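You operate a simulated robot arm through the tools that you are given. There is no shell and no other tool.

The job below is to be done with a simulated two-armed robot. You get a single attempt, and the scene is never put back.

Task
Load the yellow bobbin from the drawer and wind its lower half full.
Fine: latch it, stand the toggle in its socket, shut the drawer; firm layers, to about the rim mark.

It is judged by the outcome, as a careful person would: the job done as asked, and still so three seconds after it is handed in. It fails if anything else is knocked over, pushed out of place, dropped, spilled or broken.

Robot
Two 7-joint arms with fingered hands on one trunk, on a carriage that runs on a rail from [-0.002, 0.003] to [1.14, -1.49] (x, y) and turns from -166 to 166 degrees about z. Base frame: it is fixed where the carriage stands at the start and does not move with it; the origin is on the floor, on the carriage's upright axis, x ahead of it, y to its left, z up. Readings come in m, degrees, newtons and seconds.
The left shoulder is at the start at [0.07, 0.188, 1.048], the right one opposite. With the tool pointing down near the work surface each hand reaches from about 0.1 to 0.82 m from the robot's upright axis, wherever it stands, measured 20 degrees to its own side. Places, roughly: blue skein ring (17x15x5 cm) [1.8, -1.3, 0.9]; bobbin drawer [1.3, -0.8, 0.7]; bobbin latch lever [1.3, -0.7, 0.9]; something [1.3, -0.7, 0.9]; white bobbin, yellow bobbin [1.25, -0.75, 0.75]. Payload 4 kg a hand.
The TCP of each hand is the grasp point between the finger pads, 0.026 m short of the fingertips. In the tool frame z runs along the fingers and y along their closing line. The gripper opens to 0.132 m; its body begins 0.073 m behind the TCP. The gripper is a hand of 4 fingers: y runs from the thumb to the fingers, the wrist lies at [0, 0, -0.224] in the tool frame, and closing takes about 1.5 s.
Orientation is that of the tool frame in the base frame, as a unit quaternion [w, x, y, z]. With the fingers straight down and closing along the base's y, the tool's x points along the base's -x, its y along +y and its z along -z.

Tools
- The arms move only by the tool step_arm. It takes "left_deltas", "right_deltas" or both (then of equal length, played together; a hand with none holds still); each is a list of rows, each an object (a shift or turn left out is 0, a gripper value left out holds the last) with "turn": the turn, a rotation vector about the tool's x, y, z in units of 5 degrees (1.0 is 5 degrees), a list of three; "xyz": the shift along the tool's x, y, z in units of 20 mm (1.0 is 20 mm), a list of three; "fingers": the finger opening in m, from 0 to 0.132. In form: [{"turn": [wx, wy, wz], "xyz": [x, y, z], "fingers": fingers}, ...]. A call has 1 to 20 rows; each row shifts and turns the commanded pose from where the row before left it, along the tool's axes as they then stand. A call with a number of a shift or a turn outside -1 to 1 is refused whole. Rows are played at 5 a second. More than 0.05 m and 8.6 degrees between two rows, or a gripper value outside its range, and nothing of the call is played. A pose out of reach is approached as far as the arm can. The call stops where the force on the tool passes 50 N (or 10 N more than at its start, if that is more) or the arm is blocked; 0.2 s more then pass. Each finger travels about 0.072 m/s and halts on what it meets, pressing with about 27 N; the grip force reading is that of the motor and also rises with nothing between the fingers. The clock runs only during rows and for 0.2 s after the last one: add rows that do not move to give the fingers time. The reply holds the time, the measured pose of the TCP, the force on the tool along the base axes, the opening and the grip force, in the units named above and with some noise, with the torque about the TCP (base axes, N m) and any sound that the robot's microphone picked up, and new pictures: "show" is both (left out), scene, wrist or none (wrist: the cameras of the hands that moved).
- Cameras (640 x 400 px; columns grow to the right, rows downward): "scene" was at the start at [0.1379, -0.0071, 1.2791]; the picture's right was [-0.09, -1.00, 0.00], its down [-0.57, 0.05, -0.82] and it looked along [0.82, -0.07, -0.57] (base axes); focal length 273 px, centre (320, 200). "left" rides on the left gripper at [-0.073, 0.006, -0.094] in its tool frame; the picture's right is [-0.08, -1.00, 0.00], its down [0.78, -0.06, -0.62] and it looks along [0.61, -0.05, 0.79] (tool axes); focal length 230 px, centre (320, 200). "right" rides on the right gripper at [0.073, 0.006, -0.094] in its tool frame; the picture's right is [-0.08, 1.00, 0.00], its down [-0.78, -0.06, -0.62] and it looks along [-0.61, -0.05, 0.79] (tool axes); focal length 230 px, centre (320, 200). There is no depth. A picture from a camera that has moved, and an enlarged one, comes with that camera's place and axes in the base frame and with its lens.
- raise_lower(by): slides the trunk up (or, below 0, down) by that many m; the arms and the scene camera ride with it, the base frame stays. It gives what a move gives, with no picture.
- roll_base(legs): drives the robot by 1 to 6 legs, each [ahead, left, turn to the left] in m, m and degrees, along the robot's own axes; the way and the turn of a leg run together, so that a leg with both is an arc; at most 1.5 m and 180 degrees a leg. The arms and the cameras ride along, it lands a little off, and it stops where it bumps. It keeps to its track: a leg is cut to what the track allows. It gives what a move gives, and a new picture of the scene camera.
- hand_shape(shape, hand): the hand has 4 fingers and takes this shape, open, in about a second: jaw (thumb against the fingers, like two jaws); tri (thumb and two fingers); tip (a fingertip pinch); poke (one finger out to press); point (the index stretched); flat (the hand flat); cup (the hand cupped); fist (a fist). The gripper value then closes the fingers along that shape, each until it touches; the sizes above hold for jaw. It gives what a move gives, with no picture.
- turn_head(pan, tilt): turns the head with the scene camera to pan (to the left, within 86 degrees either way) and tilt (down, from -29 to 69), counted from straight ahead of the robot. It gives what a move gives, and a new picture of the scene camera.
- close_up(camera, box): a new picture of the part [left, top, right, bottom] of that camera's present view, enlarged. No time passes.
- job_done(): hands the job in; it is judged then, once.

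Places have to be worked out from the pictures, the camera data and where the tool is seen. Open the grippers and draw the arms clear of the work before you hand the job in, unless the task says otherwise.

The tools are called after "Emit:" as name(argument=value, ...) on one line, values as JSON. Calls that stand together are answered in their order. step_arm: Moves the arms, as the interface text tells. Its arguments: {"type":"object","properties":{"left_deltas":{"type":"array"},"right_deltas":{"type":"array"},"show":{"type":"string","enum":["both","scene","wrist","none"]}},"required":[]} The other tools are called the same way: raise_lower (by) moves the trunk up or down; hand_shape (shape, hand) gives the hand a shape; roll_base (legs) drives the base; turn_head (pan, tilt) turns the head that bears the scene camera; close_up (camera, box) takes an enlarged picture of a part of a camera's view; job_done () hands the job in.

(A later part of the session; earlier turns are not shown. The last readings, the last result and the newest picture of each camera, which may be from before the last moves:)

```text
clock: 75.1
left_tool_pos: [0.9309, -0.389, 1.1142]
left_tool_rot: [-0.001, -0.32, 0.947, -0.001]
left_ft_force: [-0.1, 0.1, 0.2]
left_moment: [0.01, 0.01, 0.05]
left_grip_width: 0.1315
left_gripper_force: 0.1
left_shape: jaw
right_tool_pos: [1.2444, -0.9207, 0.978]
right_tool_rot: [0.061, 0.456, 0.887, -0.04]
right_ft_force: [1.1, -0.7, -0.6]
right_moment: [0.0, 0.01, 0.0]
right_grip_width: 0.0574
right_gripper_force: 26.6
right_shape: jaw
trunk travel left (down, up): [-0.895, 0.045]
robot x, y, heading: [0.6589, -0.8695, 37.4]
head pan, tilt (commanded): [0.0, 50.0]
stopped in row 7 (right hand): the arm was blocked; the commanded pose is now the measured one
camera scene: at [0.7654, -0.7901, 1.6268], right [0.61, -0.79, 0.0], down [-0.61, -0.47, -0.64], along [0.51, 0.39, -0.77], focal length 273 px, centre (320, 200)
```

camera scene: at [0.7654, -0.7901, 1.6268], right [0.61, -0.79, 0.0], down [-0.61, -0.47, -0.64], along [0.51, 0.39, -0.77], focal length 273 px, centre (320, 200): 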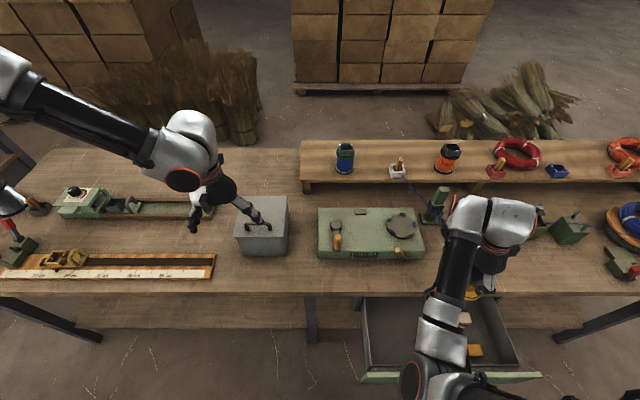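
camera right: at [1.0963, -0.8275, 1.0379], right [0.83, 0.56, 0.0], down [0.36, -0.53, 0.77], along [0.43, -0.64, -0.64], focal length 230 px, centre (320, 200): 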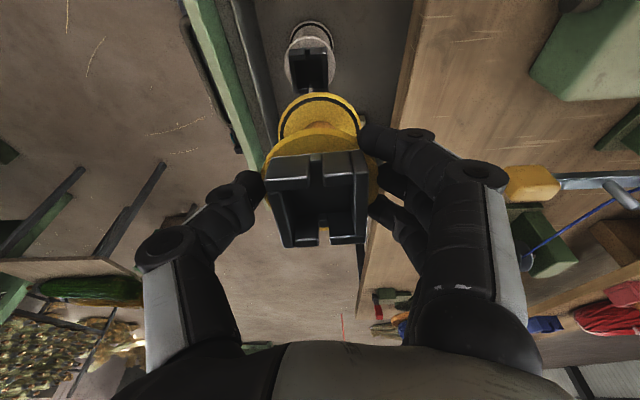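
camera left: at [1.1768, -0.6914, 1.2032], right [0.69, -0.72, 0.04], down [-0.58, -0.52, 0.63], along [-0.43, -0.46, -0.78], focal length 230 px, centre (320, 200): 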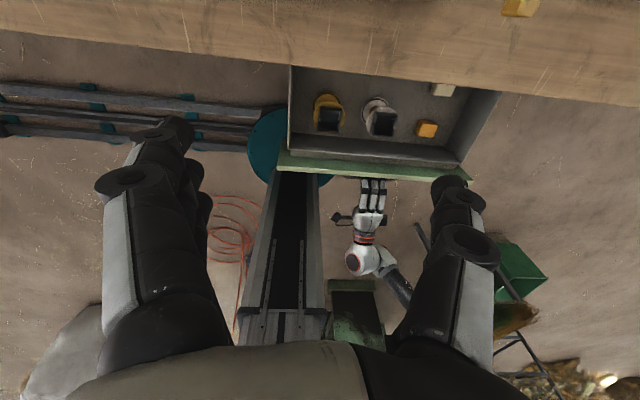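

The wrist bend is the limit: the elbow is tucked low, so the hand cannot stay vertical while rising. I relieve it by pitching the fingers forward a little while rising and moving left and slightly forward, clear of the guide handle.

Emit:
step_arm(right_deltas=[{"turn": [-1, 0, 0], "xyz": [0.6, 0, -1]}, {"turn": [-1, 0.1, 0], "xyz": [0.8, 0, -1]}, {"turn": [-1, 0.2, 0], "xyz": [0.8, 0.2, -1]}, {"turn": [-1, 0.3, 0], "xyz": [0.8, 0.4, -1]}, {"turn": [-1, 0.4, 0], "xyz": [0.8, 0.5, -1]}, {"turn": [-1, 0.5, 0], "xyz": [0.5, 0.5, -1]}], show="both")

```text
clock: 76.1
left_tool_pos: [0.9308, -0.3884, 1.1147]
left_tool_rot: [-0.001, -0.32, 0.947, -0.001]
left_ft_force: [-0.4, 0.6, -0.2]
left_moment: [0.01, 0.02, 0.04]
left_grip_width: 0.1318
left_gripper_force: 0.1
left_shape: jaw
right_tool_pos: [1.2466, -0.9127, 1.0676]
right_tool_rot: [0.187, 0.435, 0.876, 0.09]
right_ft_force: [-0.7, 0.7, -1.0]
right_moment: [0.0, 0.01, -0.01]
right_grip_width: 0.0571
right_gripper_force: 26.8
right_shape: jaw
trunk travel left (down, up): [-0.895, 0.045]
robot x, y, heading: [0.6624, -0.8641, 37.7]
head pan, tilt (commanded): [0.0, 50.0]
stopped in row 5 (right hand): the arm was blocked; the commanded pose is now the measured one
camera scene: at [0.7645, -0.7902, 1.6269], right [0.61, -0.79, 0.0], down [-0.61, -0.47, -0.64], along [0.51, 0.39, -0.77], focal length 273 px, centre (320, 200)
camera right: at [1.1733, -0.8508, 1.1355], right [0.77, 0.54, 0.34], down [0.14, -0.66, 0.74], along [0.62, -0.52, -0.58], focal length 230 px, centre (320, 200)
```

scene: 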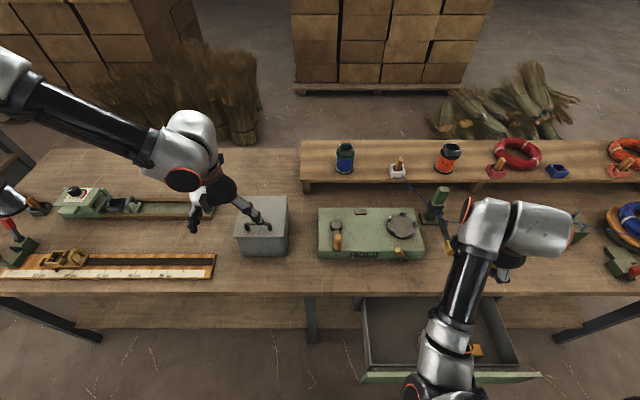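
right: 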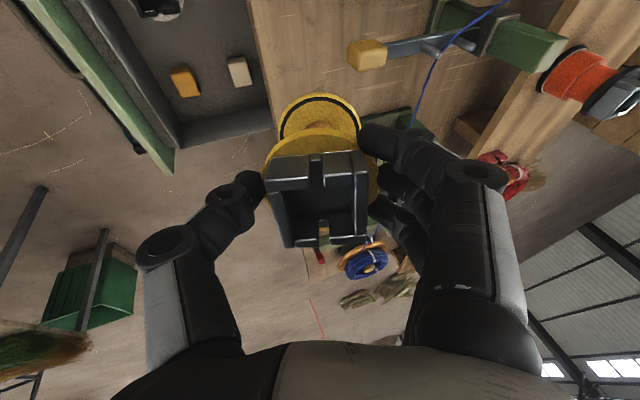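

The roll of the hand may be what pins the elbow, since I turned it 90° from its natural pose; the chuck doesn't care about the bobbin's yaw. I roll it back half-way here in free air and see whether the arm frees up.

Emit:
step_arm(right_deltas=[{"turn": [0, 0, -1]}, {"turn": [0, 0, -1]}, {"turn": [0, 0, -1]}, {"turn": [0, 0, -1]}, {"turn": [0, 0, -1]}, {"turn": [0, 0, -1]}, {"turn": [0, 0, -1]}, {"turn": [0, 0, -1]}, {"turn": [0, 0, -1]}], show="scene")

```text
clock: 78.1
left_tool_pos: [0.9304, -0.3885, 1.1136]
left_tool_rot: [0.0, -0.321, 0.947, 0.0]
left_ft_force: [-0.4, 0.2, 0.0]
left_moment: [0.0, 0.0, -0.05]
left_grip_width: 0.1318
left_gripper_force: 0.1
left_shape: jaw
right_tool_pos: [1.2461, -0.9117, 1.0661]
right_tool_rot: [0.207, 0.067, 0.976, 0.012]
right_ft_force: [0.6, -0.4, -0.5]
right_moment: [0.01, 0.02, -0.05]
right_grip_width: 0.0569
right_gripper_force: 27.1
right_shape: jaw
trunk travel left (down, up): [-0.895, 0.045]
robot x, y, heading: [0.6622, -0.8692, 37.2]
head pan, tilt (commanded): [0.0, 50.0]
camera scene: at [0.765, -0.79, 1.6268], right [0.61, -0.79, 0.0], down [-0.61, -0.47, -0.64], along [0.51, 0.39, -0.77], focal length 273 px, centre (320, 200)
```

scene: 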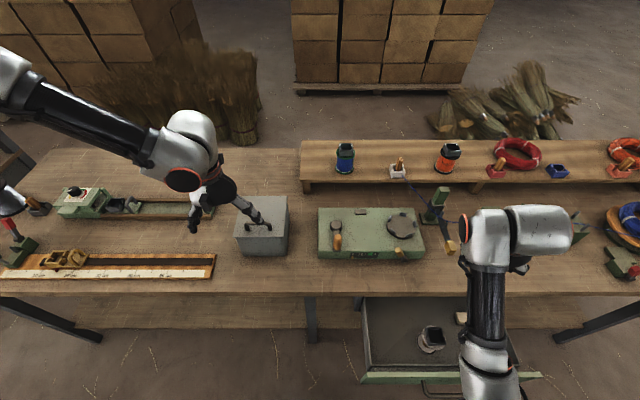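

That rolled freely and the elbow swung outward. I roll the remaining 45°.

Emit:
step_arm(right_deltas=[{"turn": [0, 0, -1]}, {"turn": [0, 0, -1]}, {"turn": [0, 0, -1]}, {"turn": [0, 0, -1]}, {"turn": [0, 0, -1]}, {"turn": [0, 0, -1]}, {"turn": [0, 0, -1]}, {"turn": [0, 0, -1]}, {"turn": [0, 0, -1]}], show="scene")

```text
clock: 80.1
left_tool_pos: [0.932, -0.3883, 1.1139]
left_tool_rot: [-0.001, -0.32, 0.947, 0.0]
left_ft_force: [0.3, 0.3, -0.3]
left_moment: [0.02, 0.0, -0.03]
left_grip_width: 0.132
left_gripper_force: 0.0
left_shape: jaw
right_tool_pos: [1.2468, -0.9113, 1.0675]
right_tool_rot: [0.196, -0.312, 0.927, -0.066]
right_ft_force: [-0.4, -1.2, -1.7]
right_moment: [-0.02, 0.0, -0.01]
right_grip_width: 0.0571
right_gripper_force: 27.0
right_shape: jaw
trunk travel left (down, up): [-0.895, 0.045]
robot x, y, heading: [0.6634, -0.8644, 37.4]
head pan, tilt (commanded): [0.0, 50.0]
camera scene: at [0.765, -0.7903, 1.6268], right [0.61, -0.79, 0.0], down [-0.61, -0.47, -0.64], along [0.51, 0.39, -0.77], focal length 273 px, centre (320, 200)
```

scene: 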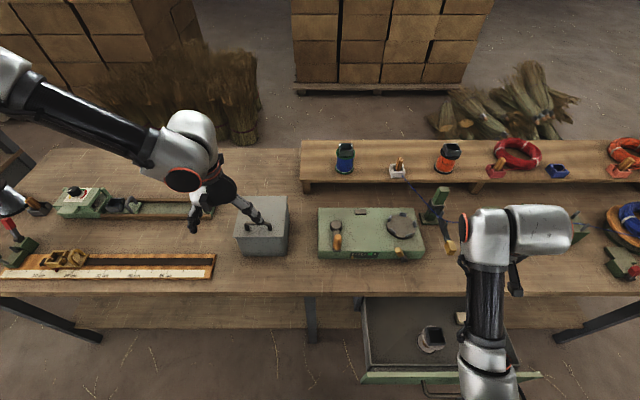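

I now take out the remaining tilt (about 24°) about the TCP to bring the bobbin vertical again, high above the guide handle.

Emit:
step_arm(right_deltas=[{"turn": [-0.58, 0.76, 0]}, {"turn": [-0.58, 0.76, 0]}, {"turn": [-0.58, 0.76, 0]}, {"turn": [-0.58, 0.76, 0]}, {"turn": [-0.58, 0.76, 0]}], show="both")

```text
clock: 80.9
left_tool_pos: [0.933, -0.3906, 1.1149]
left_tool_rot: [-0.001, -0.321, 0.947, 0.001]
left_ft_force: [0.2, -0.4, 0.0]
left_moment: [0.04, -0.02, 0.0]
left_grip_width: 0.1322
left_gripper_force: 0.1
left_shape: jaw
right_tool_pos: [1.2836, -0.9758, 1.0893]
right_tool_rot: [0.12, -0.292, 0.943, -0.106]
right_ft_force: [-0.8, 0.6, -1.0]
right_moment: [0.05, 0.04, 0.0]
right_grip_width: 0.0572
right_gripper_force: 26.5
right_shape: jaw
right hand out of reach, approached as far as the arm can: row 3
trunk travel left (down, up): [-0.895, 0.045]
robot x, y, heading: [0.6637, -0.8701, 37.8]
head pan, tilt (commanded): [0.0, 50.0]
stopped in row 3 (right hand): the arm was blocked; the commanded pose is now the measured one
camera scene: at [0.7673, -0.7919, 1.6267], right [0.61, -0.79, 0.0], down [-0.61, -0.46, -0.64], along [0.51, 0.39, -0.77], focal length 273 px, centre (320, 200)
camera right: at [1.1956, -1.0023, 1.163], right [-0.46, 0.85, -0.26], down [0.48, 0.48, 0.73], along [0.75, 0.21, -0.63], focal length 230 px, centre (320, 200)
```

scene: 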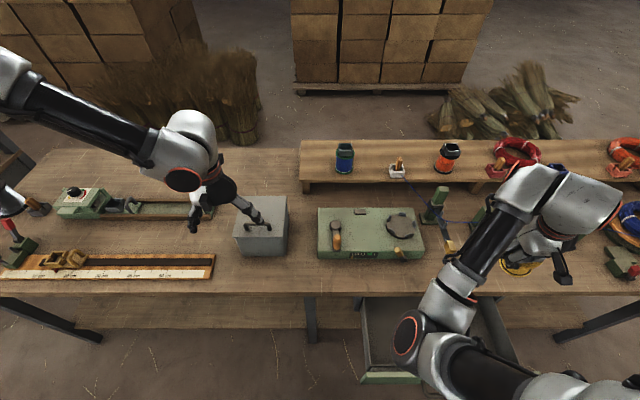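
right: 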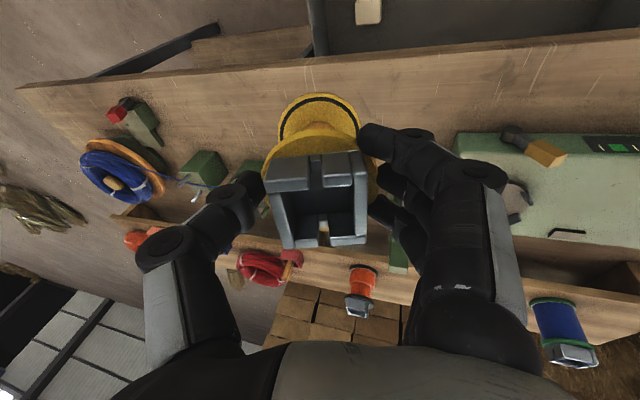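

The elbow hangs low and inboard, so the wrist must over-bend when the hand is close in. Reaching further out straightens the arm and reduces the bend, so I raise the trunk the last 4 cm and slide the base left 0.14 m to let the right arm work at longer reach.

Emit:
raise_lower(by=0.04)

Emit:
roll_base(legs=[[0, 0.14, 0]])

```text
clock: 81.7
left_tool_pos: [0.9312, -0.3888, 1.1542]
left_tool_rot: [-0.001, -0.321, 0.947, -0.001]
left_ft_force: [0.5, -0.5, -0.3]
left_moment: [-0.01, 0.01, 0.02]
left_grip_width: 0.1317
left_gripper_force: 0.0
left_shape: jaw
right_tool_pos: [1.2818, -0.9752, 1.1296]
right_tool_rot: [0.122, -0.291, 0.943, -0.109]
right_ft_force: [0.1, -0.1, -0.9]
right_moment: [0.01, -0.01, -0.01]
right_grip_width: 0.0569
right_gripper_force: 26.8
right_shape: jaw
trunk travel left (down, up): [-0.935, 0.005]
robot x, y, heading: [0.6622, -0.8639, 37.5]
head pan, tilt (commanded): [0.0, 50.0]
```

```text
clock: 83.0
left_tool_pos: [0.8496, -0.2818, 1.1546]
left_tool_rot: [-0.002, -0.318, 0.948, 0.001]
left_ft_force: [-0.5, 1.4, 0.0]
left_moment: [0.0, -0.02, -0.01]
left_grip_width: 0.1318
left_gripper_force: 0.1
left_shape: jaw
right_tool_pos: [1.1972, -0.8691, 1.1267]
right_tool_rot: [0.12, -0.289, 0.944, -0.107]
right_ft_force: [-0.2, -1.2, -0.8]
right_moment: [0.02, 0.02, 0.04]
right_grip_width: 0.0569
right_gripper_force: 27.4
right_shape: jaw
trunk travel left (down, up): [-0.935, 0.005]
robot x, y, heading: [0.5798, -0.7557, 37.0]
head pan, tilt (commanded): [0.0, 50.0]
camera scene: at [0.6827, -0.6823, 1.6668], right [0.6, -0.8, 0.0], down [-0.61, -0.46, -0.64], along [0.51, 0.39, -0.77], focal length 273 px, centre (320, 200)
```

scene: 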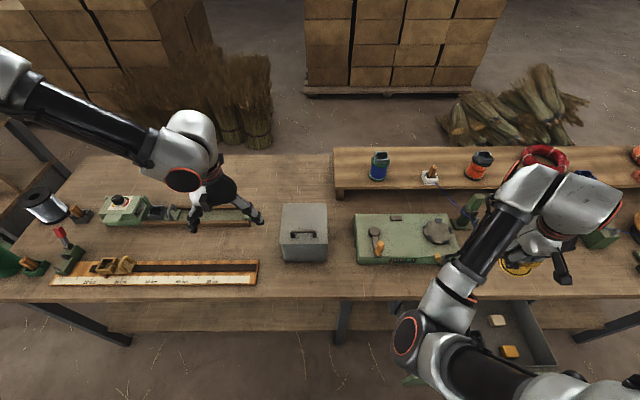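

The robot is at s 0.95 and the arm is freer. I move the bobbin forward at this height towards the chuck, then take the tilt out.

Emit:
step_arm(right_deltas=[{"xyz": [-1, 0, 0]}, {"xyz": [-1, 0, 0]}, {"xyz": [-1, 0, 0]}, {"xyz": [-1, 0, 0]}, {"xyz": [-1, 0, 0]}, {"xyz": [-1, 0, 0], "turn": [-0.5, 0.3, -0.1]}, {"xyz": [-1, 0, 0], "turn": [-0.5, 0.3, -0.1]}, {"xyz": [-1, 0, 0], "turn": [-0.5, 0.3, -0.1]}, {"turn": [-0.5, 0.3, -0.1]}, {"turn": [-0.5, 0.3, -0.1]}, {"turn": [-0.4, 0.2, -0.1]}, {"turn": [-0.33, 0.13, -0.06]}], show="both")

```text
clock: 85.6
left_tool_pos: [0.8496, -0.2794, 1.1543]
left_tool_rot: [0.0, -0.318, 0.948, -0.001]
left_ft_force: [-0.2, 0.0, -0.7]
left_moment: [0.01, 0.01, 0.0]
left_grip_width: 0.1319
left_gripper_force: 0.0
left_shape: jaw
right_tool_pos: [1.3254, -0.7758, 1.1534]
right_tool_rot: [-0.001, -0.32, 0.947, 0.0]
right_ft_force: [-0.5, -0.4, -0.4]
right_moment: [-0.01, 0.02, 0.02]
right_grip_width: 0.0566
right_gripper_force: 27.0
right_shape: jaw
trunk travel left (down, up): [-0.935, 0.005]
robot x, y, heading: [0.5804, -0.7609, 37.2]
head pan, tilt (commanded): [0.0, 50.0]
camera scene: at [0.6803, -0.6794, 1.6668], right [0.6, -0.8, 0.0], down [-0.61, -0.46, -0.64], along [0.51, 0.39, -0.77], focal length 273 px, centre (320, 200)
camera right: at [1.2641, -0.8157, 1.2471], right [-0.54, 0.84, 0.0], down [0.66, 0.43, 0.62], along [0.52, 0.33, -0.79], focal length 230 px, centre (320, 200)
```

scene: 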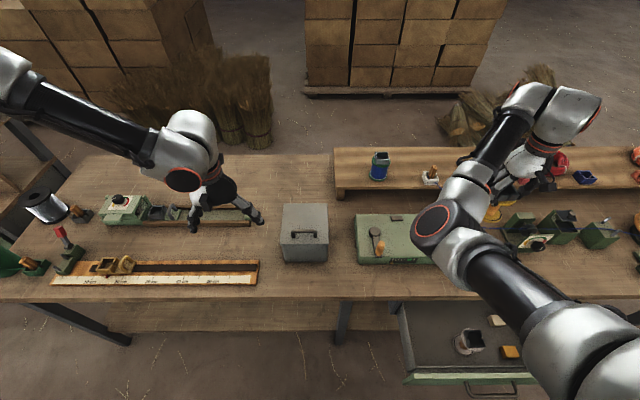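
right: 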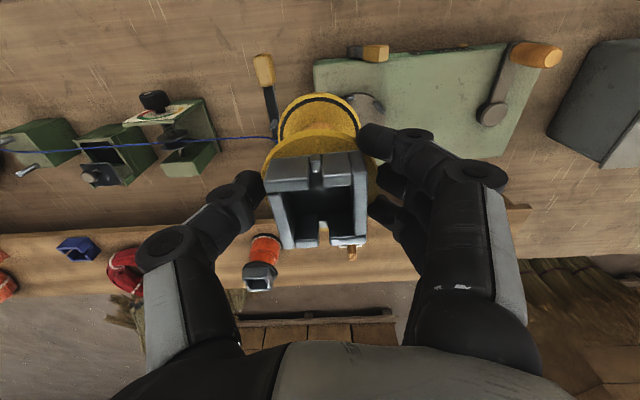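

The bobbin is vertical again at n 0.584, s 1.420. I enlarge the wrist view to measure how the bobbin sits in the grip before lowering it into the chuck.

Emit:
close_up(camera="right", box=[240, 70, 400, 270])

Emit:
close_up(camera="scene", box=[400, 130, 560, 250])

```text
2.00 times, centred on (320, 170) of right
camera zoom: at [1.2641, -0.8157, 1.2471], right [-0.54, 0.84, 0.0], down [0.66, 0.43, 0.62], along [0.52, 0.33, -0.79], focal length 460 px, centre (320, 260)
```

zoom: 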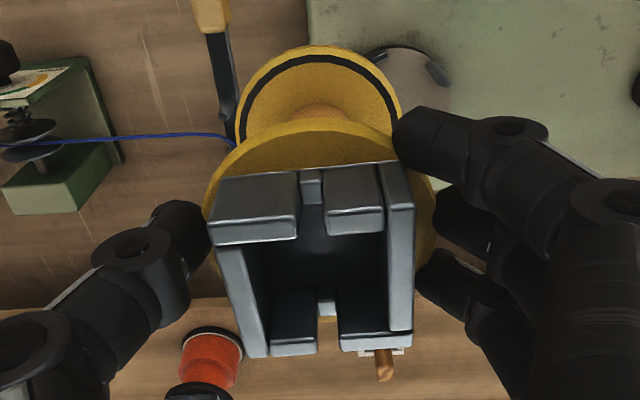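

```text
3.33 times, centred on (480, 190) of scene
camera zoom: at [0.6803, -0.6794, 1.6668], right [0.6, -0.8, 0.0], down [-0.61, -0.46, -0.64], along [0.51, 0.39, -0.77], focal length 910 px, centre (-213, 233)
```

zoom: 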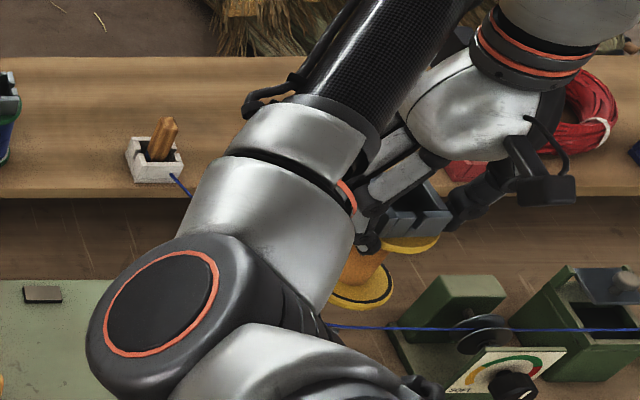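

From the wrist view the bobbin's lower face is about 9.5 cm below the TCP and its axis about 5 mm forward of it. I move over the chuck centre and down to TCP z≈1.06.

Emit:
step_arm(right_deltas=[{"xyz": [-0.61, 0.554, 0.6]}, {"xyz": [-0.61, 0.554, 0.6]}, {"xyz": [-0.61, 0.554, 0.9]}, {"xyz": [-0.61, 0.554, 1]}, {"xyz": [-0.61, 0.554, 1]}, {"xyz": [0, 0, 0.5]}], show="both")

```text
clock: 87.0
left_tool_pos: [0.8494, -0.279, 1.1543]
left_tool_rot: [-0.002, -0.319, 0.948, -0.001]
left_ft_force: [0.6, 0.7, -0.5]
left_moment: [0.03, 0.0, -0.03]
left_grip_width: 0.1317
left_gripper_force: 0.1
left_shape: jaw
right_tool_pos: [1.3402, -0.6932, 1.0617]
right_tool_rot: [0.001, -0.319, 0.948, 0.0]
right_ft_force: [0.4, 0.3, -1.0]
right_moment: [0.02, -0.01, 0.0]
right_grip_width: 0.0569
right_gripper_force: 27.6
right_shape: jaw
trunk travel left (down, up): [-0.935, 0.005]
robot x, y, heading: [0.5763, -0.7587, 36.9]
head pan, tilt (commanded): [0.0, 50.0]
camera scene: at [0.6801, -0.6796, 1.6669], right [0.6, -0.8, 0.0], down [-0.61, -0.46, -0.64], along [0.51, 0.39, -0.77], focal length 273 px, centre (320, 200)
camera right: at [1.2791, -0.734, 1.1548], right [-0.54, 0.84, 0.0], down [0.66, 0.43, 0.62], along [0.52, 0.33, -0.79], focal length 230 px, centre (320, 200)
```

scene: 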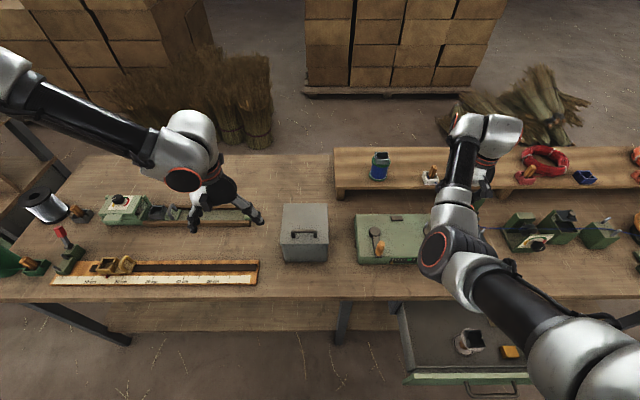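
right: 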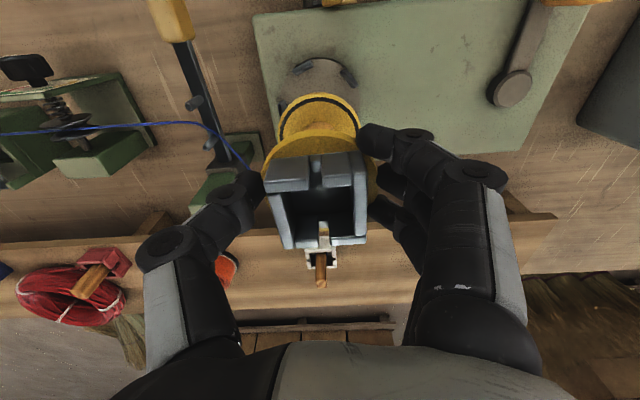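

I'm over the chuck at n 0.646, s 1.364. I enlarge the wrist view to check centring of the flange against the chuck disc and its jaws.

Emit:
close_up(camera="right", box=[240, 30, 400, 150])

```text
3.33 times, centred on (320, 90) of right
camera zoom: at [1.2791, -0.734, 1.1548], right [-0.54, 0.84, 0.0], down [0.66, 0.43, 0.62], along [0.52, 0.33, -0.79], focal length 767 px, centre (320, 567)
```

zoom: 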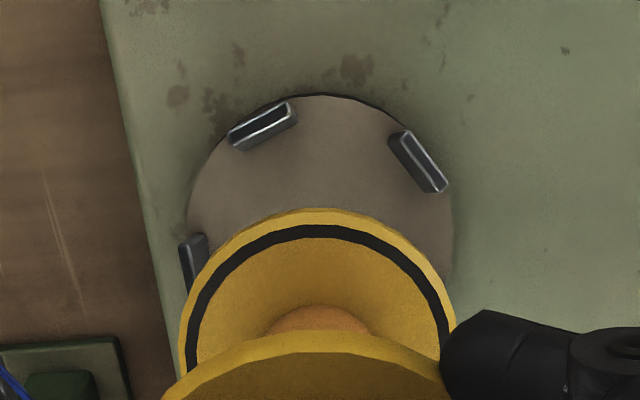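

The flange is centred sideways and about 4 mm short forward of the disc centre. I correct that and lower to TCP z≈0.99, just above expected contact.

Emit:
step_arm(right_deltas=[{"xyz": [-0.2, 0, 0.8]}, {"xyz": [0, 0, 0.9]}, {"xyz": [0, 0, 0.9]}, {"xyz": [0, 0, 0.9]}], show="wrist")

```text
clock: 88.0
left_tool_pos: [0.849, -0.279, 1.1549]
left_tool_rot: [0.0, -0.318, 0.948, 0.0]
left_ft_force: [0.3, -0.6, -0.8]
left_moment: [0.01, 0.0, 0.0]
left_grip_width: 0.1316
left_gripper_force: 0.0
left_shape: jaw
right_tool_pos: [1.3436, -0.6924, 0.9906]
right_tool_rot: [0.001, -0.32, 0.947, -0.002]
right_ft_force: [-0.4, 0.2, -1.2]
right_moment: [-0.02, 0.01, -0.04]
right_grip_width: 0.057
right_gripper_force: 26.6
right_shape: jaw
trunk travel left (down, up): [-0.935, 0.005]
robot x, y, heading: [0.5775, -0.7582, 37.2]
head pan, tilt (commanded): [0.0, 50.0]
camera right: at [1.2825, -0.7321, 1.0837], right [-0.54, 0.84, 0.0], down [0.66, 0.43, 0.62], along [0.52, 0.33, -0.79], focal length 230 px, centre (320, 200)
```

right: 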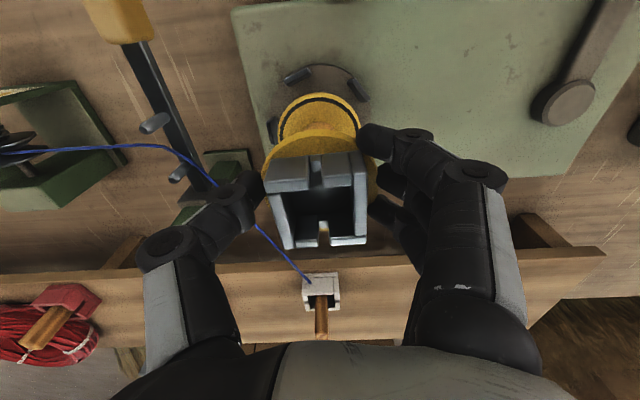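

No contact yet at z 0.991. I lower in 3 mm steps and watch the force.

Emit:
step_arm(right_deltas=[{"xyz": [0, 0, 0.15]}, {"xyz": [0, 0, 0.15]}, {"xyz": [0, 0, 0.15]}, {"xyz": [0, 0, 0.15]}], show="wrist")

```text
clock: 89.0
left_tool_pos: [0.8486, -0.2788, 1.1552]
left_tool_rot: [-0.001, -0.318, 0.948, 0.0]
left_ft_force: [0.7, 0.0, 0.6]
left_moment: [-0.01, 0.0, -0.01]
left_grip_width: 0.1318
left_gripper_force: 0.0
left_shape: jaw
right_tool_pos: [1.3421, -0.6919, 0.9802]
right_tool_rot: [0.0, -0.32, 0.947, 0.001]
right_ft_force: [0.2, -0.2, -1.7]
right_moment: [-0.01, 0.0, 0.04]
right_grip_width: 0.0569
right_gripper_force: 26.7
right_shape: jaw
trunk travel left (down, up): [-0.935, 0.005]
robot x, y, heading: [0.5793, -0.7581, 37.6]
head pan, tilt (commanded): [0.0, 50.0]
camera right: at [1.2818, -0.7317, 1.0729], right [-0.54, 0.84, 0.0], down [0.66, 0.43, 0.62], along [0.52, 0.34, -0.79], focal length 230 px, centre (320, 200)
```

right: 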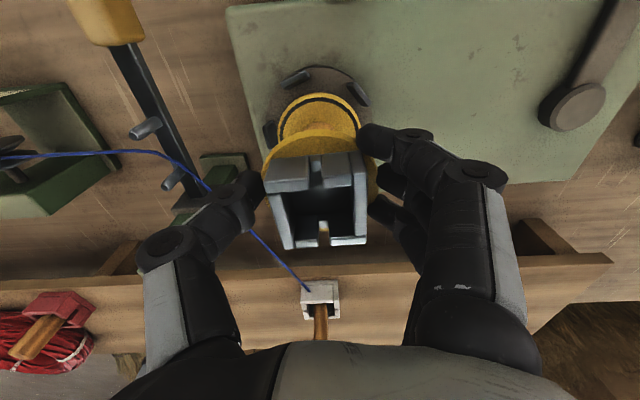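

Still free. I enlarge to see how far the flange is from the disc.

Emit:
close_up(camera="right", box=[240, 50, 400, 170])

```text
3.33 times, centred on (320, 110) of right
camera zoom: at [1.2818, -0.7317, 1.0729], right [-0.54, 0.84, 0.0], down [0.66, 0.43, 0.62], along [0.52, 0.34, -0.79], focal length 767 px, centre (320, 500)
```

zoom: 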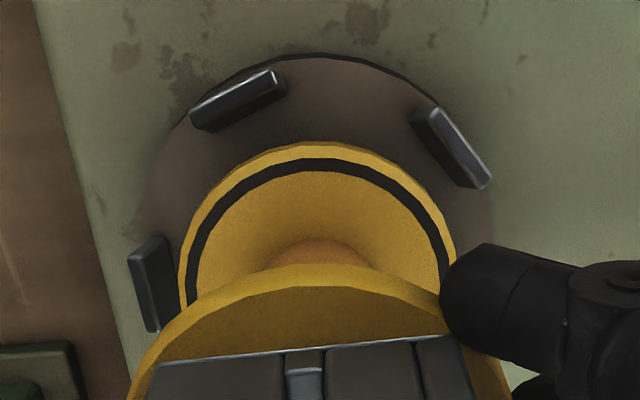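

The lower flange looks 1–2 cm above the disc still. I keep going down in 3 mm steps.

Emit:
step_arm(right_deltas=[{"xyz": [0, 0, 0.15]}, {"xyz": [0, 0, 0.15]}, {"xyz": [0, 0, 0.15]}], show="none")

Emit:
close_up(camera="right", box=[240, 50, 400, 170])

```text
clock: 89.8
left_tool_pos: [0.8484, -0.2786, 1.1537]
left_tool_rot: [-0.001, -0.318, 0.948, -0.001]
left_ft_force: [0.1, 0.1, 0.8]
left_moment: [-0.02, 0.05, -0.01]
left_grip_width: 0.132
left_gripper_force: 0.0
left_shape: jaw
right_tool_pos: [1.3441, -0.6903, 0.9712]
right_tool_rot: [0.0, -0.321, 0.947, 0.0]
right_ft_force: [-0.2, -0.4, -0.3]
right_moment: [-0.04, 0.02, 0.04]
right_grip_width: 0.0569
right_gripper_force: 27.0
right_shape: jaw
trunk travel left (down, up): [-0.935, 0.005]
robot x, y, heading: [0.5782, -0.7583, 37.0]
head pan, tilt (commanded): [0.0, 50.0]
```

```text
3.33 times, centred on (320, 110) of right
camera zoom: at [1.2826, -0.7317, 1.0646], right [-0.54, 0.84, 0.0], down [0.66, 0.43, 0.62], along [0.52, 0.33, -0.79], focal length 767 px, centre (320, 500)
```

zoom: 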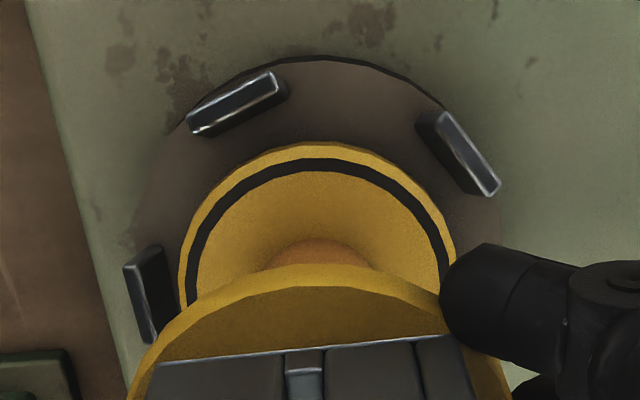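

The vertical force is beginning to change (−1.5 to −0.3 N), so contact may be starting. Two more 3 mm steps.

Emit:
step_arm(right_deltas=[{"xyz": [0, 0, 0.15]}, {"xyz": [0, 0, 0.15]}], show="none")

```text
clock: 90.4
left_tool_pos: [0.8475, -0.2781, 1.1533]
left_tool_rot: [-0.001, -0.318, 0.948, -0.001]
left_ft_force: [0.1, -1.0, 0.2]
left_moment: [0.02, 0.02, 0.0]
left_grip_width: 0.1321
left_gripper_force: 0.1
left_shape: jaw
right_tool_pos: [1.344, -0.6914, 0.9661]
right_tool_rot: [0.001, -0.32, 0.948, 0.0]
right_ft_force: [0.3, 0.5, -0.1]
right_moment: [0.0, 0.01, 0.02]
right_grip_width: 0.0567
right_gripper_force: 27.3
right_shape: jaw
trunk travel left (down, up): [-0.935, 0.005]
robot x, y, heading: [0.5792, -0.7564, 37.2]
head pan, tilt (commanded): [0.0, 50.0]
```

Emit:
step_arm(right_deltas=[{"xyz": [0, 0, 0.15]}, {"xyz": [0, 0, 0.15]}], show="wrist")

Emit:
close_up(camera="right", box=[240, 50, 400, 170])

```text
clock: 91.0
left_tool_pos: [0.8459, -0.2794, 1.1561]
left_tool_rot: [0.001, -0.318, 0.948, -0.001]
left_ft_force: [-0.3, 0.6, 0.7]
left_moment: [0.0, 0.01, -0.02]
left_grip_width: 0.1319
left_gripper_force: 0.1
left_shape: jaw
right_tool_pos: [1.3436, -0.6925, 0.9619]
right_tool_rot: [0.003, -0.321, 0.947, -0.001]
right_ft_force: [1.5, -1.4, 12.8]
right_moment: [0.09, 0.0, 0.0]
right_grip_width: 0.0566
right_gripper_force: 26.5
right_shape: jaw
trunk travel left (down, up): [-0.935, 0.005]
robot x, y, heading: [0.5728, -0.7566, 37.3]
head pan, tilt (commanded): [0.0, 50.0]
camera right: at [1.2817, -0.7318, 1.0549], right [-0.54, 0.84, 0.0], down [0.66, 0.43, 0.62], along [0.52, 0.34, -0.78], focal length 230 px, centre (320, 200)
```

right: 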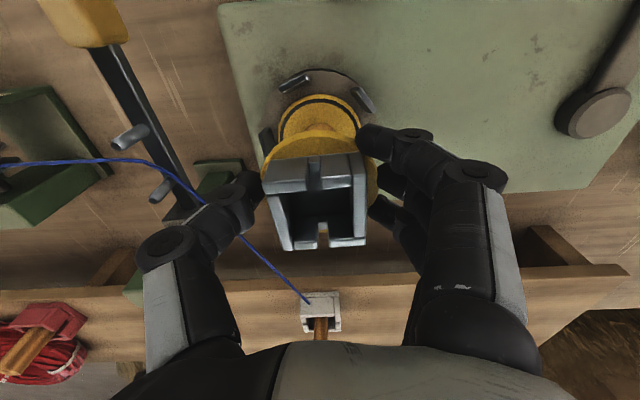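

```text
3.33 times, centred on (320, 110) of right
camera zoom: at [1.2817, -0.7318, 1.0549], right [-0.54, 0.84, 0.0], down [0.66, 0.43, 0.62], along [0.52, 0.34, -0.78], focal length 767 px, centre (320, 500)
```

zoom: 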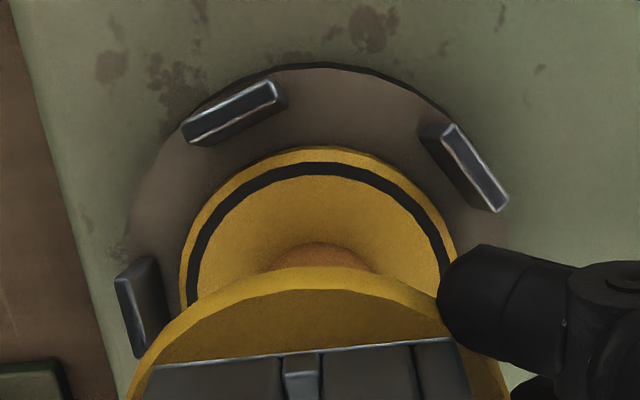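

Firm contact at TCP z 0.962 (12.8 N), and the picture shows the flange concentric with the disc inside the jaws. I ease off the pressure slightly and open the fingers.

Emit:
step_arm(right_deltas=[{"xyz": [0, 0, -0.1]}, {"fingers": 0.07}, {"fingers": 0.085}, {"fingers": 0.095}, {"fingers": 0.095}], show="wrist")

Emit:
close_up(camera="right", box=[240, 50, 400, 270])

```text
clock: 92.2
left_tool_pos: [0.8477, -0.2791, 1.1557]
left_tool_rot: [-0.001, -0.319, 0.948, -0.001]
left_ft_force: [0.3, 0.5, 0.2]
left_moment: [-0.02, 0.0, -0.01]
left_grip_width: 0.1318
left_gripper_force: 0.0
left_shape: jaw
right_tool_pos: [1.3422, -0.6909, 0.9616]
right_tool_rot: [0.0, -0.32, 0.947, -0.001]
right_ft_force: [-0.3, -0.2, -0.8]
right_moment: [0.02, 0.02, 0.01]
right_grip_width: 0.0944
right_gripper_force: 0.0
right_shape: jaw
trunk travel left (down, up): [-0.935, 0.005]
robot x, y, heading: [0.5796, -0.7575, 36.8]
head pan, tilt (commanded): [0.0, 50.0]
camera right: at [1.2825, -0.7311, 1.0541], right [-0.54, 0.84, 0.0], down [0.66, 0.43, 0.62], along [0.52, 0.33, -0.79], focal length 230 px, centre (320, 200)
```

right: 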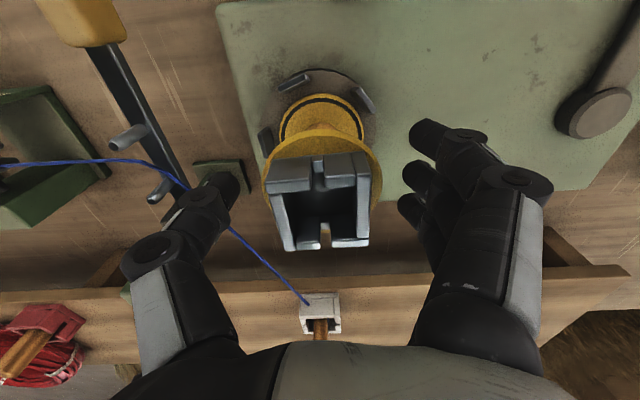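

```text
1.82 times, centred on (320, 160) of right
camera zoom: at [1.2825, -0.7311, 1.0541], right [-0.54, 0.84, 0.0], down [0.66, 0.43, 0.62], along [0.52, 0.33, -0.79], focal length 418 px, centre (320, 273)
```

zoom: 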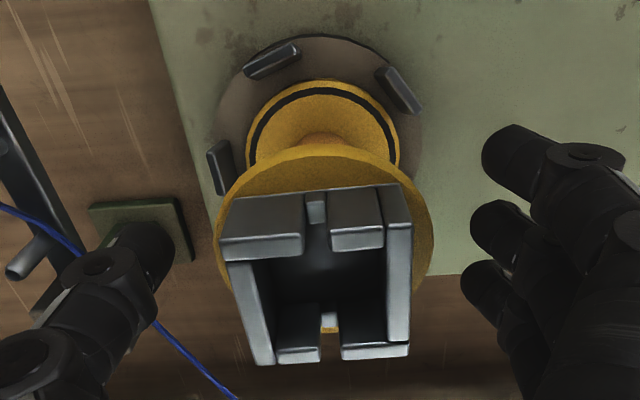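

The bobbin stands centred on the chuck, free of the fingers. I lift the hand straight up and away.

Emit:
step_arm(right_deltas=[{"xyz": [0, 0, -0.5]}, {"xyz": [0, 0, -1]}, {"xyz": [0, 0, -1]}, {"xyz": [0, 0, -1]}, {"xyz": [0, 0, -1]}, {"xyz": [0, 0, -1]}, {"xyz": [0, 0, -1]}], show="both")

```text
clock: 93.8
left_tool_pos: [0.8487, -0.2787, 1.1545]
left_tool_rot: [0.0, -0.318, 0.948, 0.0]
left_ft_force: [1.0, 0.5, -1.5]
left_moment: [0.0, 0.01, -0.01]
left_grip_width: 0.132
left_gripper_force: 0.0
left_shape: jaw
right_tool_pos: [1.3443, -0.6915, 1.0925]
right_tool_rot: [0.0, -0.32, 0.947, 0.0]
right_ft_force: [-0.6, -1.5, -0.4]
right_moment: [0.01, -0.01, 0.02]
right_grip_width: 0.0947
right_gripper_force: 0.0
right_shape: jaw
trunk travel left (down, up): [-0.935, 0.005]
robot x, y, heading: [0.5794, -0.7524, 37.1]
head pan, tilt (commanded): [0.0, 50.0]
camera scene: at [0.6799, -0.6795, 1.6668], right [0.6, -0.8, 0.0], down [-0.61, -0.46, -0.64], along [0.51, 0.39, -0.77], focal length 273 px, centre (320, 200)
camera right: at [1.2825, -0.7316, 1.1846], right [-0.54, 0.84, 0.0], down [0.66, 0.43, 0.62], along [0.52, 0.34, -0.79], focal length 230 px, centre (320, 200)
```

scene: 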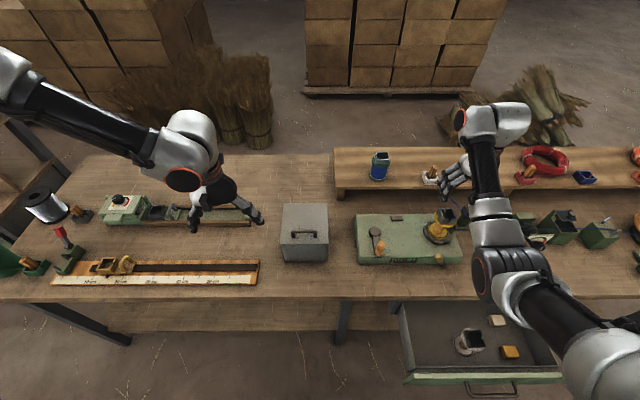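
right: 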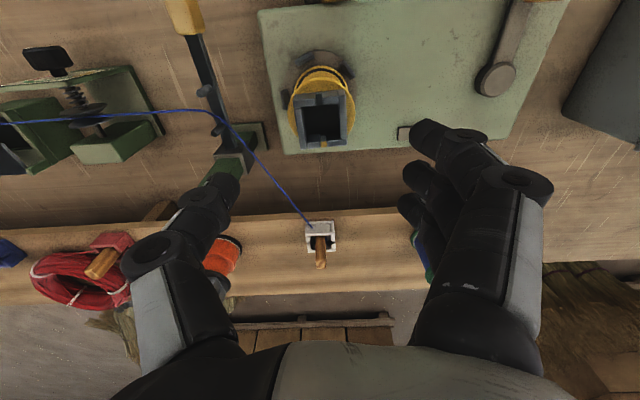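

The bobbin stands on the chuck by itself. Now I look closely at the latch lever, the gauge and the chuck.

Emit:
close_up(camera="scene", box=[350, 195, 470, 275])

Emit:
close_up(camera="right", box=[240, 0, 480, 160])

```text
5.00 times, centred on (410, 235) of scene
camera zoom: at [0.6799, -0.6795, 1.6668], right [0.6, -0.8, 0.0], down [-0.61, -0.46, -0.64], along [0.51, 0.39, -0.77], focal length 1365 px, centre (-130, 25)
```

zoom: 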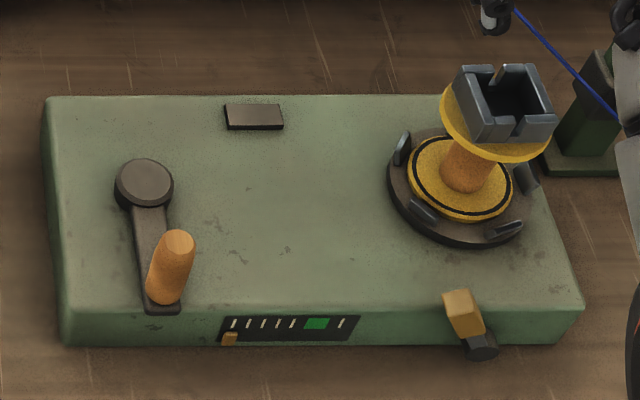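

```text
2.50 times, centred on (360, 80) of right
camera zoom: at [1.2825, -0.7316, 1.1846], right [-0.54, 0.84, 0.0], down [0.66, 0.43, 0.62], along [0.52, 0.34, -0.79], focal length 575 px, centre (220, 500)
```

zoom: 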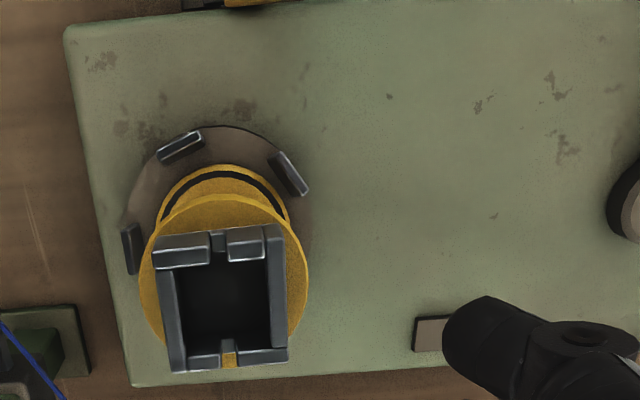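

The latch lever is a dark arm with a wooden block on the front face, pointing up and left from its pivot; I can't see from above which way it swings. I draw the right hand back and pitch it forward so its camera can look at the lever from the front.

Emit:
step_arm(right_deltas=[{"xyz": [1, 0, 0]}, {"xyz": [1, 0, 0]}, {"xyz": [1, 0, 0]}, {"xyz": [1, 0, 0]}, {"xyz": [1, 0, 0]}, {"xyz": [1, 0, 0], "turn": [0, -1, 0]}, {"xyz": [1, 0, 0], "turn": [0, -1, 0]}, {"xyz": [1, 0, 0], "turn": [0, -1, 0]}, {"xyz": [0.5, 0, 0.5], "turn": [0, -1, 0]}, {"xyz": [0.5, 0, 0.5], "turn": [0, -1, 0]}, {"xyz": [0.5, 0, 0.5], "turn": [0, -1, 0]}, {"xyz": [0.5, 0, 0.5], "turn": [0, -1, 0]}], show="both")

```text
clock: 96.4
left_tool_pos: [0.8476, -0.2788, 1.1553]
left_tool_rot: [0.0, -0.318, 0.948, 0.001]
left_ft_force: [0.8, 1.5, -0.3]
left_moment: [0.01, 0.02, -0.01]
left_grip_width: 0.1319
left_gripper_force: 0.0
left_shape: jaw
right_tool_pos: [1.1975, -0.8019, 1.0333]
right_tool_rot: [0.287, -0.306, 0.903, 0.097]
right_ft_force: [0.3, 0.6, 0.3]
right_moment: [-0.01, 0.02, 0.0]
right_grip_width: 0.0949
right_gripper_force: 0.0
right_shape: jaw
trunk travel left (down, up): [-0.935, 0.005]
robot x, y, heading: [0.5789, -0.7571, 37.0]
head pan, tilt (commanded): [0.0, 50.0]
camera scene: at [0.6794, -0.6798, 1.6669], right [0.6, -0.8, 0.0], down [-0.61, -0.46, -0.64], along [0.51, 0.39, -0.77], focal length 273 px, centre (320, 200)
camera right: at [1.1051, -0.866, 1.0676], right [-0.56, 0.83, 0.04], down [0.26, 0.13, 0.96], along [0.79, 0.54, -0.29], focal length 230 px, centre (320, 200)
```

scene: 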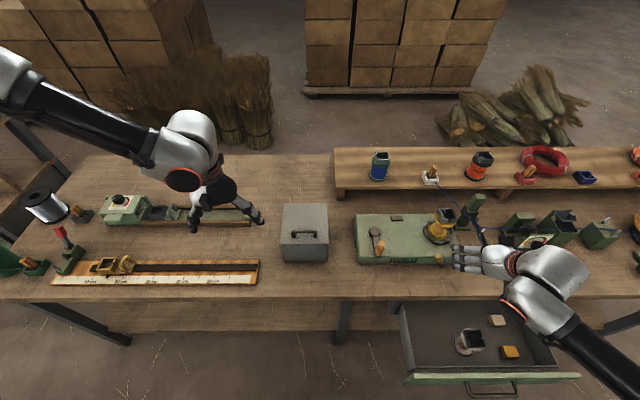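
right: 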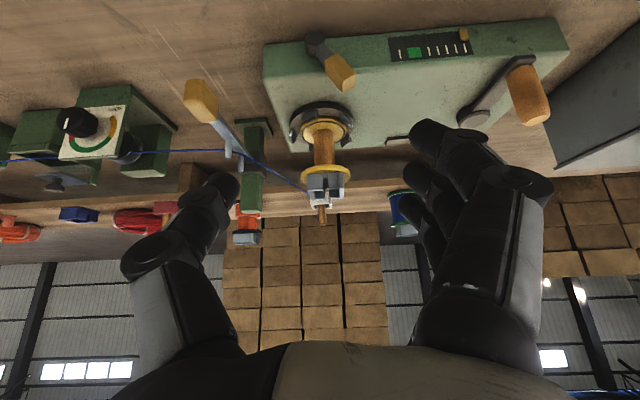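

Now I have a frontal view (it is upside-down: the picture's right is my left, its top is down). I enlarge the latch, the gauge, the bobbin and the dial.

Emit:
close_up(camera="right", box=[260, 10, 580, 160])

Emit:
close_up(camera="right", box=[280, 20, 380, 100])

Emit:
close_up(camera="right", box=[50, 70, 150, 180])

Emit:
close_up(camera="right", box=[180, 90, 380, 240])

```text
2.00 times, centred on (420, 85) of right
camera zoom: at [1.1051, -0.866, 1.0676], right [-0.56, 0.83, 0.04], down [0.26, 0.13, 0.96], along [0.79, 0.54, -0.29], focal length 460 px, centre (120, 430)
```

zoom: 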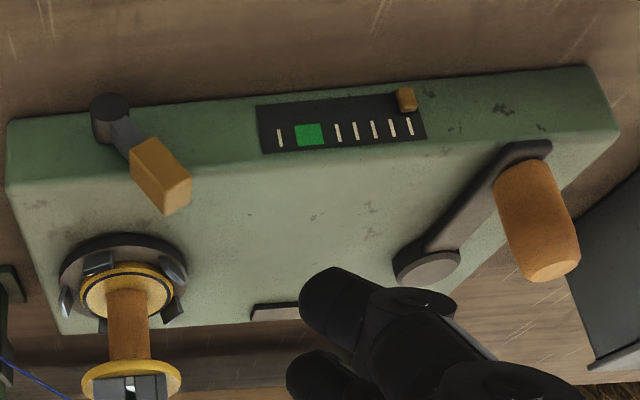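

```text
5.00 times, centred on (330, 60) of right
camera zoom: at [1.1051, -0.866, 1.0676], right [-0.56, 0.83, 0.04], down [0.26, 0.13, 0.96], along [0.79, 0.54, -0.29], focal length 1150 px, centre (270, 900)
```

zoom: 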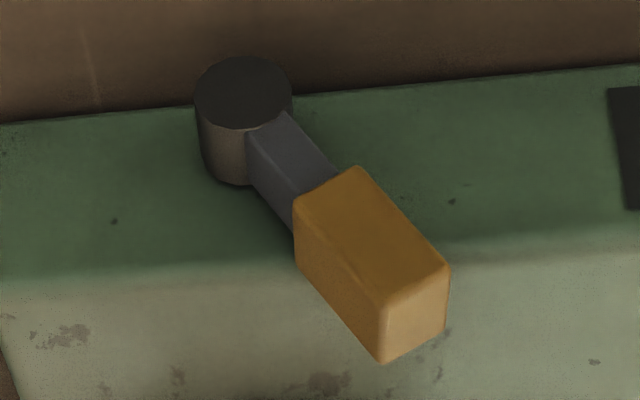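

```text
3.64 times, centred on (100, 125) of right
camera zoom: at [1.1051, -0.866, 1.0676], right [-0.56, 0.83, 0.04], down [0.26, 0.13, 0.96], along [0.79, 0.54, -0.29], focal length 837 px, centre (1120, 473)
```

zoom: 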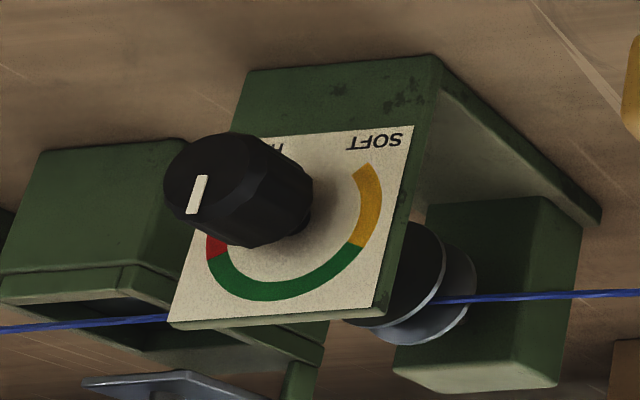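

```text
2.67 times, centred on (280, 165) of right
camera zoom: at [1.1051, -0.866, 1.0676], right [-0.56, 0.83, 0.04], down [0.26, 0.13, 0.96], along [0.79, 0.54, -0.29], focal length 614 px, centre (427, 293)
```

zoom: 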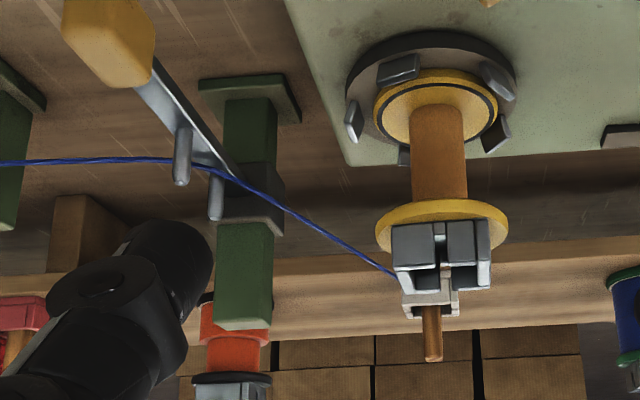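

The latch arm pivots about an axis normal to the front face and now points up and to my left. I zoom further on the tension knob to see exactly where its white mark points.

Emit:
close_up(camera="right", box=[60, 95, 110, 145])

Emit:
close_up(camera="scene", box=[505, 225, 565, 265])

```text
8.00 times, centred on (85, 120) of right
camera zoom: at [1.1051, -0.866, 1.0676], right [-0.56, 0.83, 0.04], down [0.26, 0.13, 0.96], along [0.79, 0.54, -0.29], focal length 1841 px, centre (2200, 840)
```

zoom: 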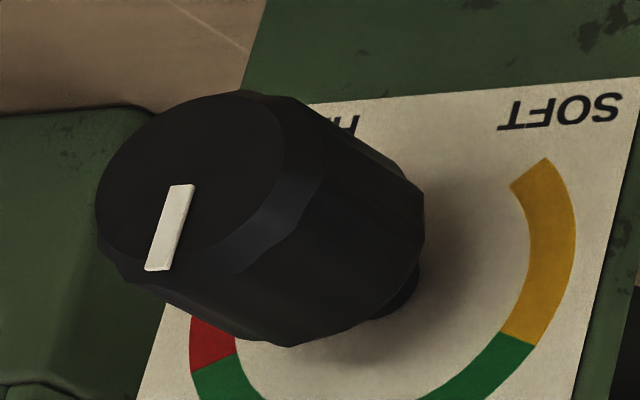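

```text
10.00 times, centred on (535, 245) of scene
camera zoom: at [0.6794, -0.6798, 1.6669], right [0.6, -0.8, 0.0], down [-0.61, -0.46, -0.64], along [0.51, 0.39, -0.77], focal length 2730 px, centre (-1830, -250)
```

zoom: 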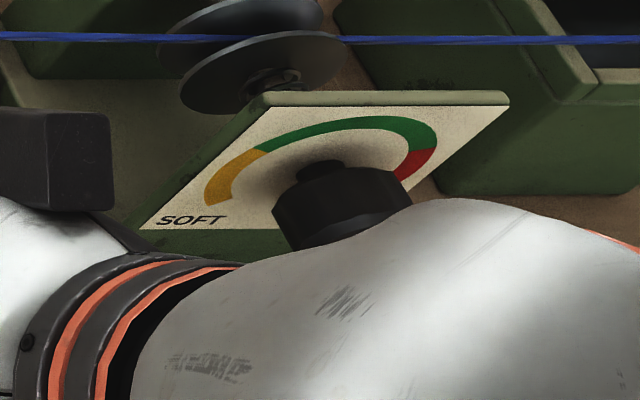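

The white mark stands near the middle of the green band, so the tension is already in the proper "firm" zone. For the latch, I straddle its wooden block with open fingers from above and in front; first I go to a hover point near it.

Emit:
step_arm(right_deltas=[{"turn": [0, 1, 0], "fingers": 0.06}, {"turn": [0, 1, 0]}, {"turn": [0, 1, 0]}, {"xyz": [-0.2, 0.2, 1]}, {"xyz": [-0.2, 0.2, 1]}, {"xyz": [-0.2, 0.2, 1]}, {"xyz": [-0.2, 0.2, 1]}, {"xyz": [-0.27, 0.28, 0.8]}], show="both")

```text
clock: 98.2
left_tool_pos: [0.8482, -0.279, 1.1545]
left_tool_rot: [-0.002, -0.317, 0.948, 0.0]
left_ft_force: [0.0, 0.1, 0.0]
left_moment: [-0.01, -0.01, -0.01]
left_grip_width: 0.1318
left_gripper_force: 0.0
left_shape: jaw
right_tool_pos: [1.2283, -0.7522, 0.9503]
right_tool_rot: [0.165, -0.316, 0.933, 0.055]
right_ft_force: [0.7, 1.0, 0.1]
right_moment: [0.01, -0.04, 0.01]
right_grip_width: 0.0607
right_gripper_force: 0.1
right_shape: jaw
trunk travel left (down, up): [-0.935, 0.005]
robot x, y, heading: [0.5789, -0.7576, 37.1]
head pan, tilt (commanded): [0.0, 50.0]
camera scene: at [0.6805, -0.6787, 1.6668], right [0.6, -0.8, 0.0], down [-0.61, -0.46, -0.64], along [0.51, 0.39, -0.77], focal length 273 px, centre (320, 200)
camera right: at [1.1466, -0.809, 1.0126], right [-0.55, 0.84, 0.02], down [0.45, 0.27, 0.85], along [0.7, 0.48, -0.53], focal length 230 px, centre (320, 200)
```

scene: 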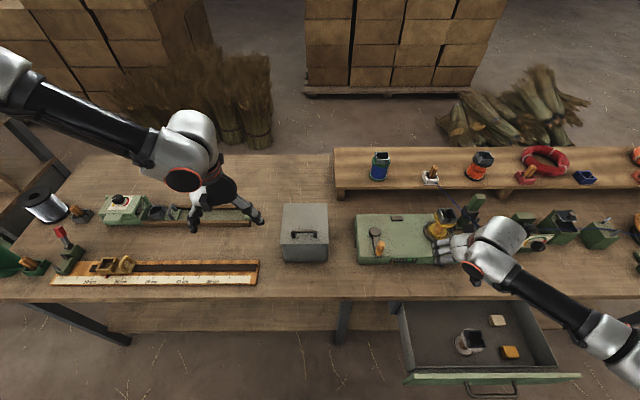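
right: 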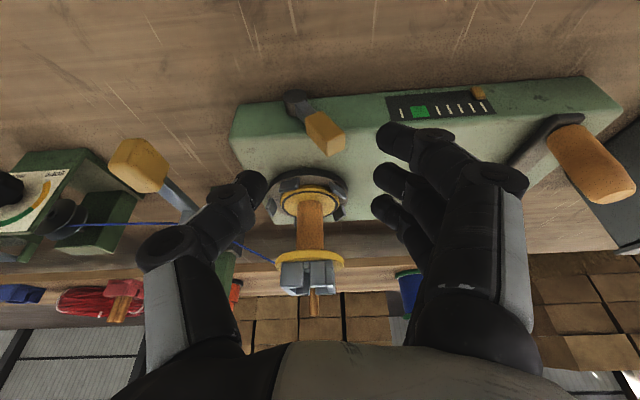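

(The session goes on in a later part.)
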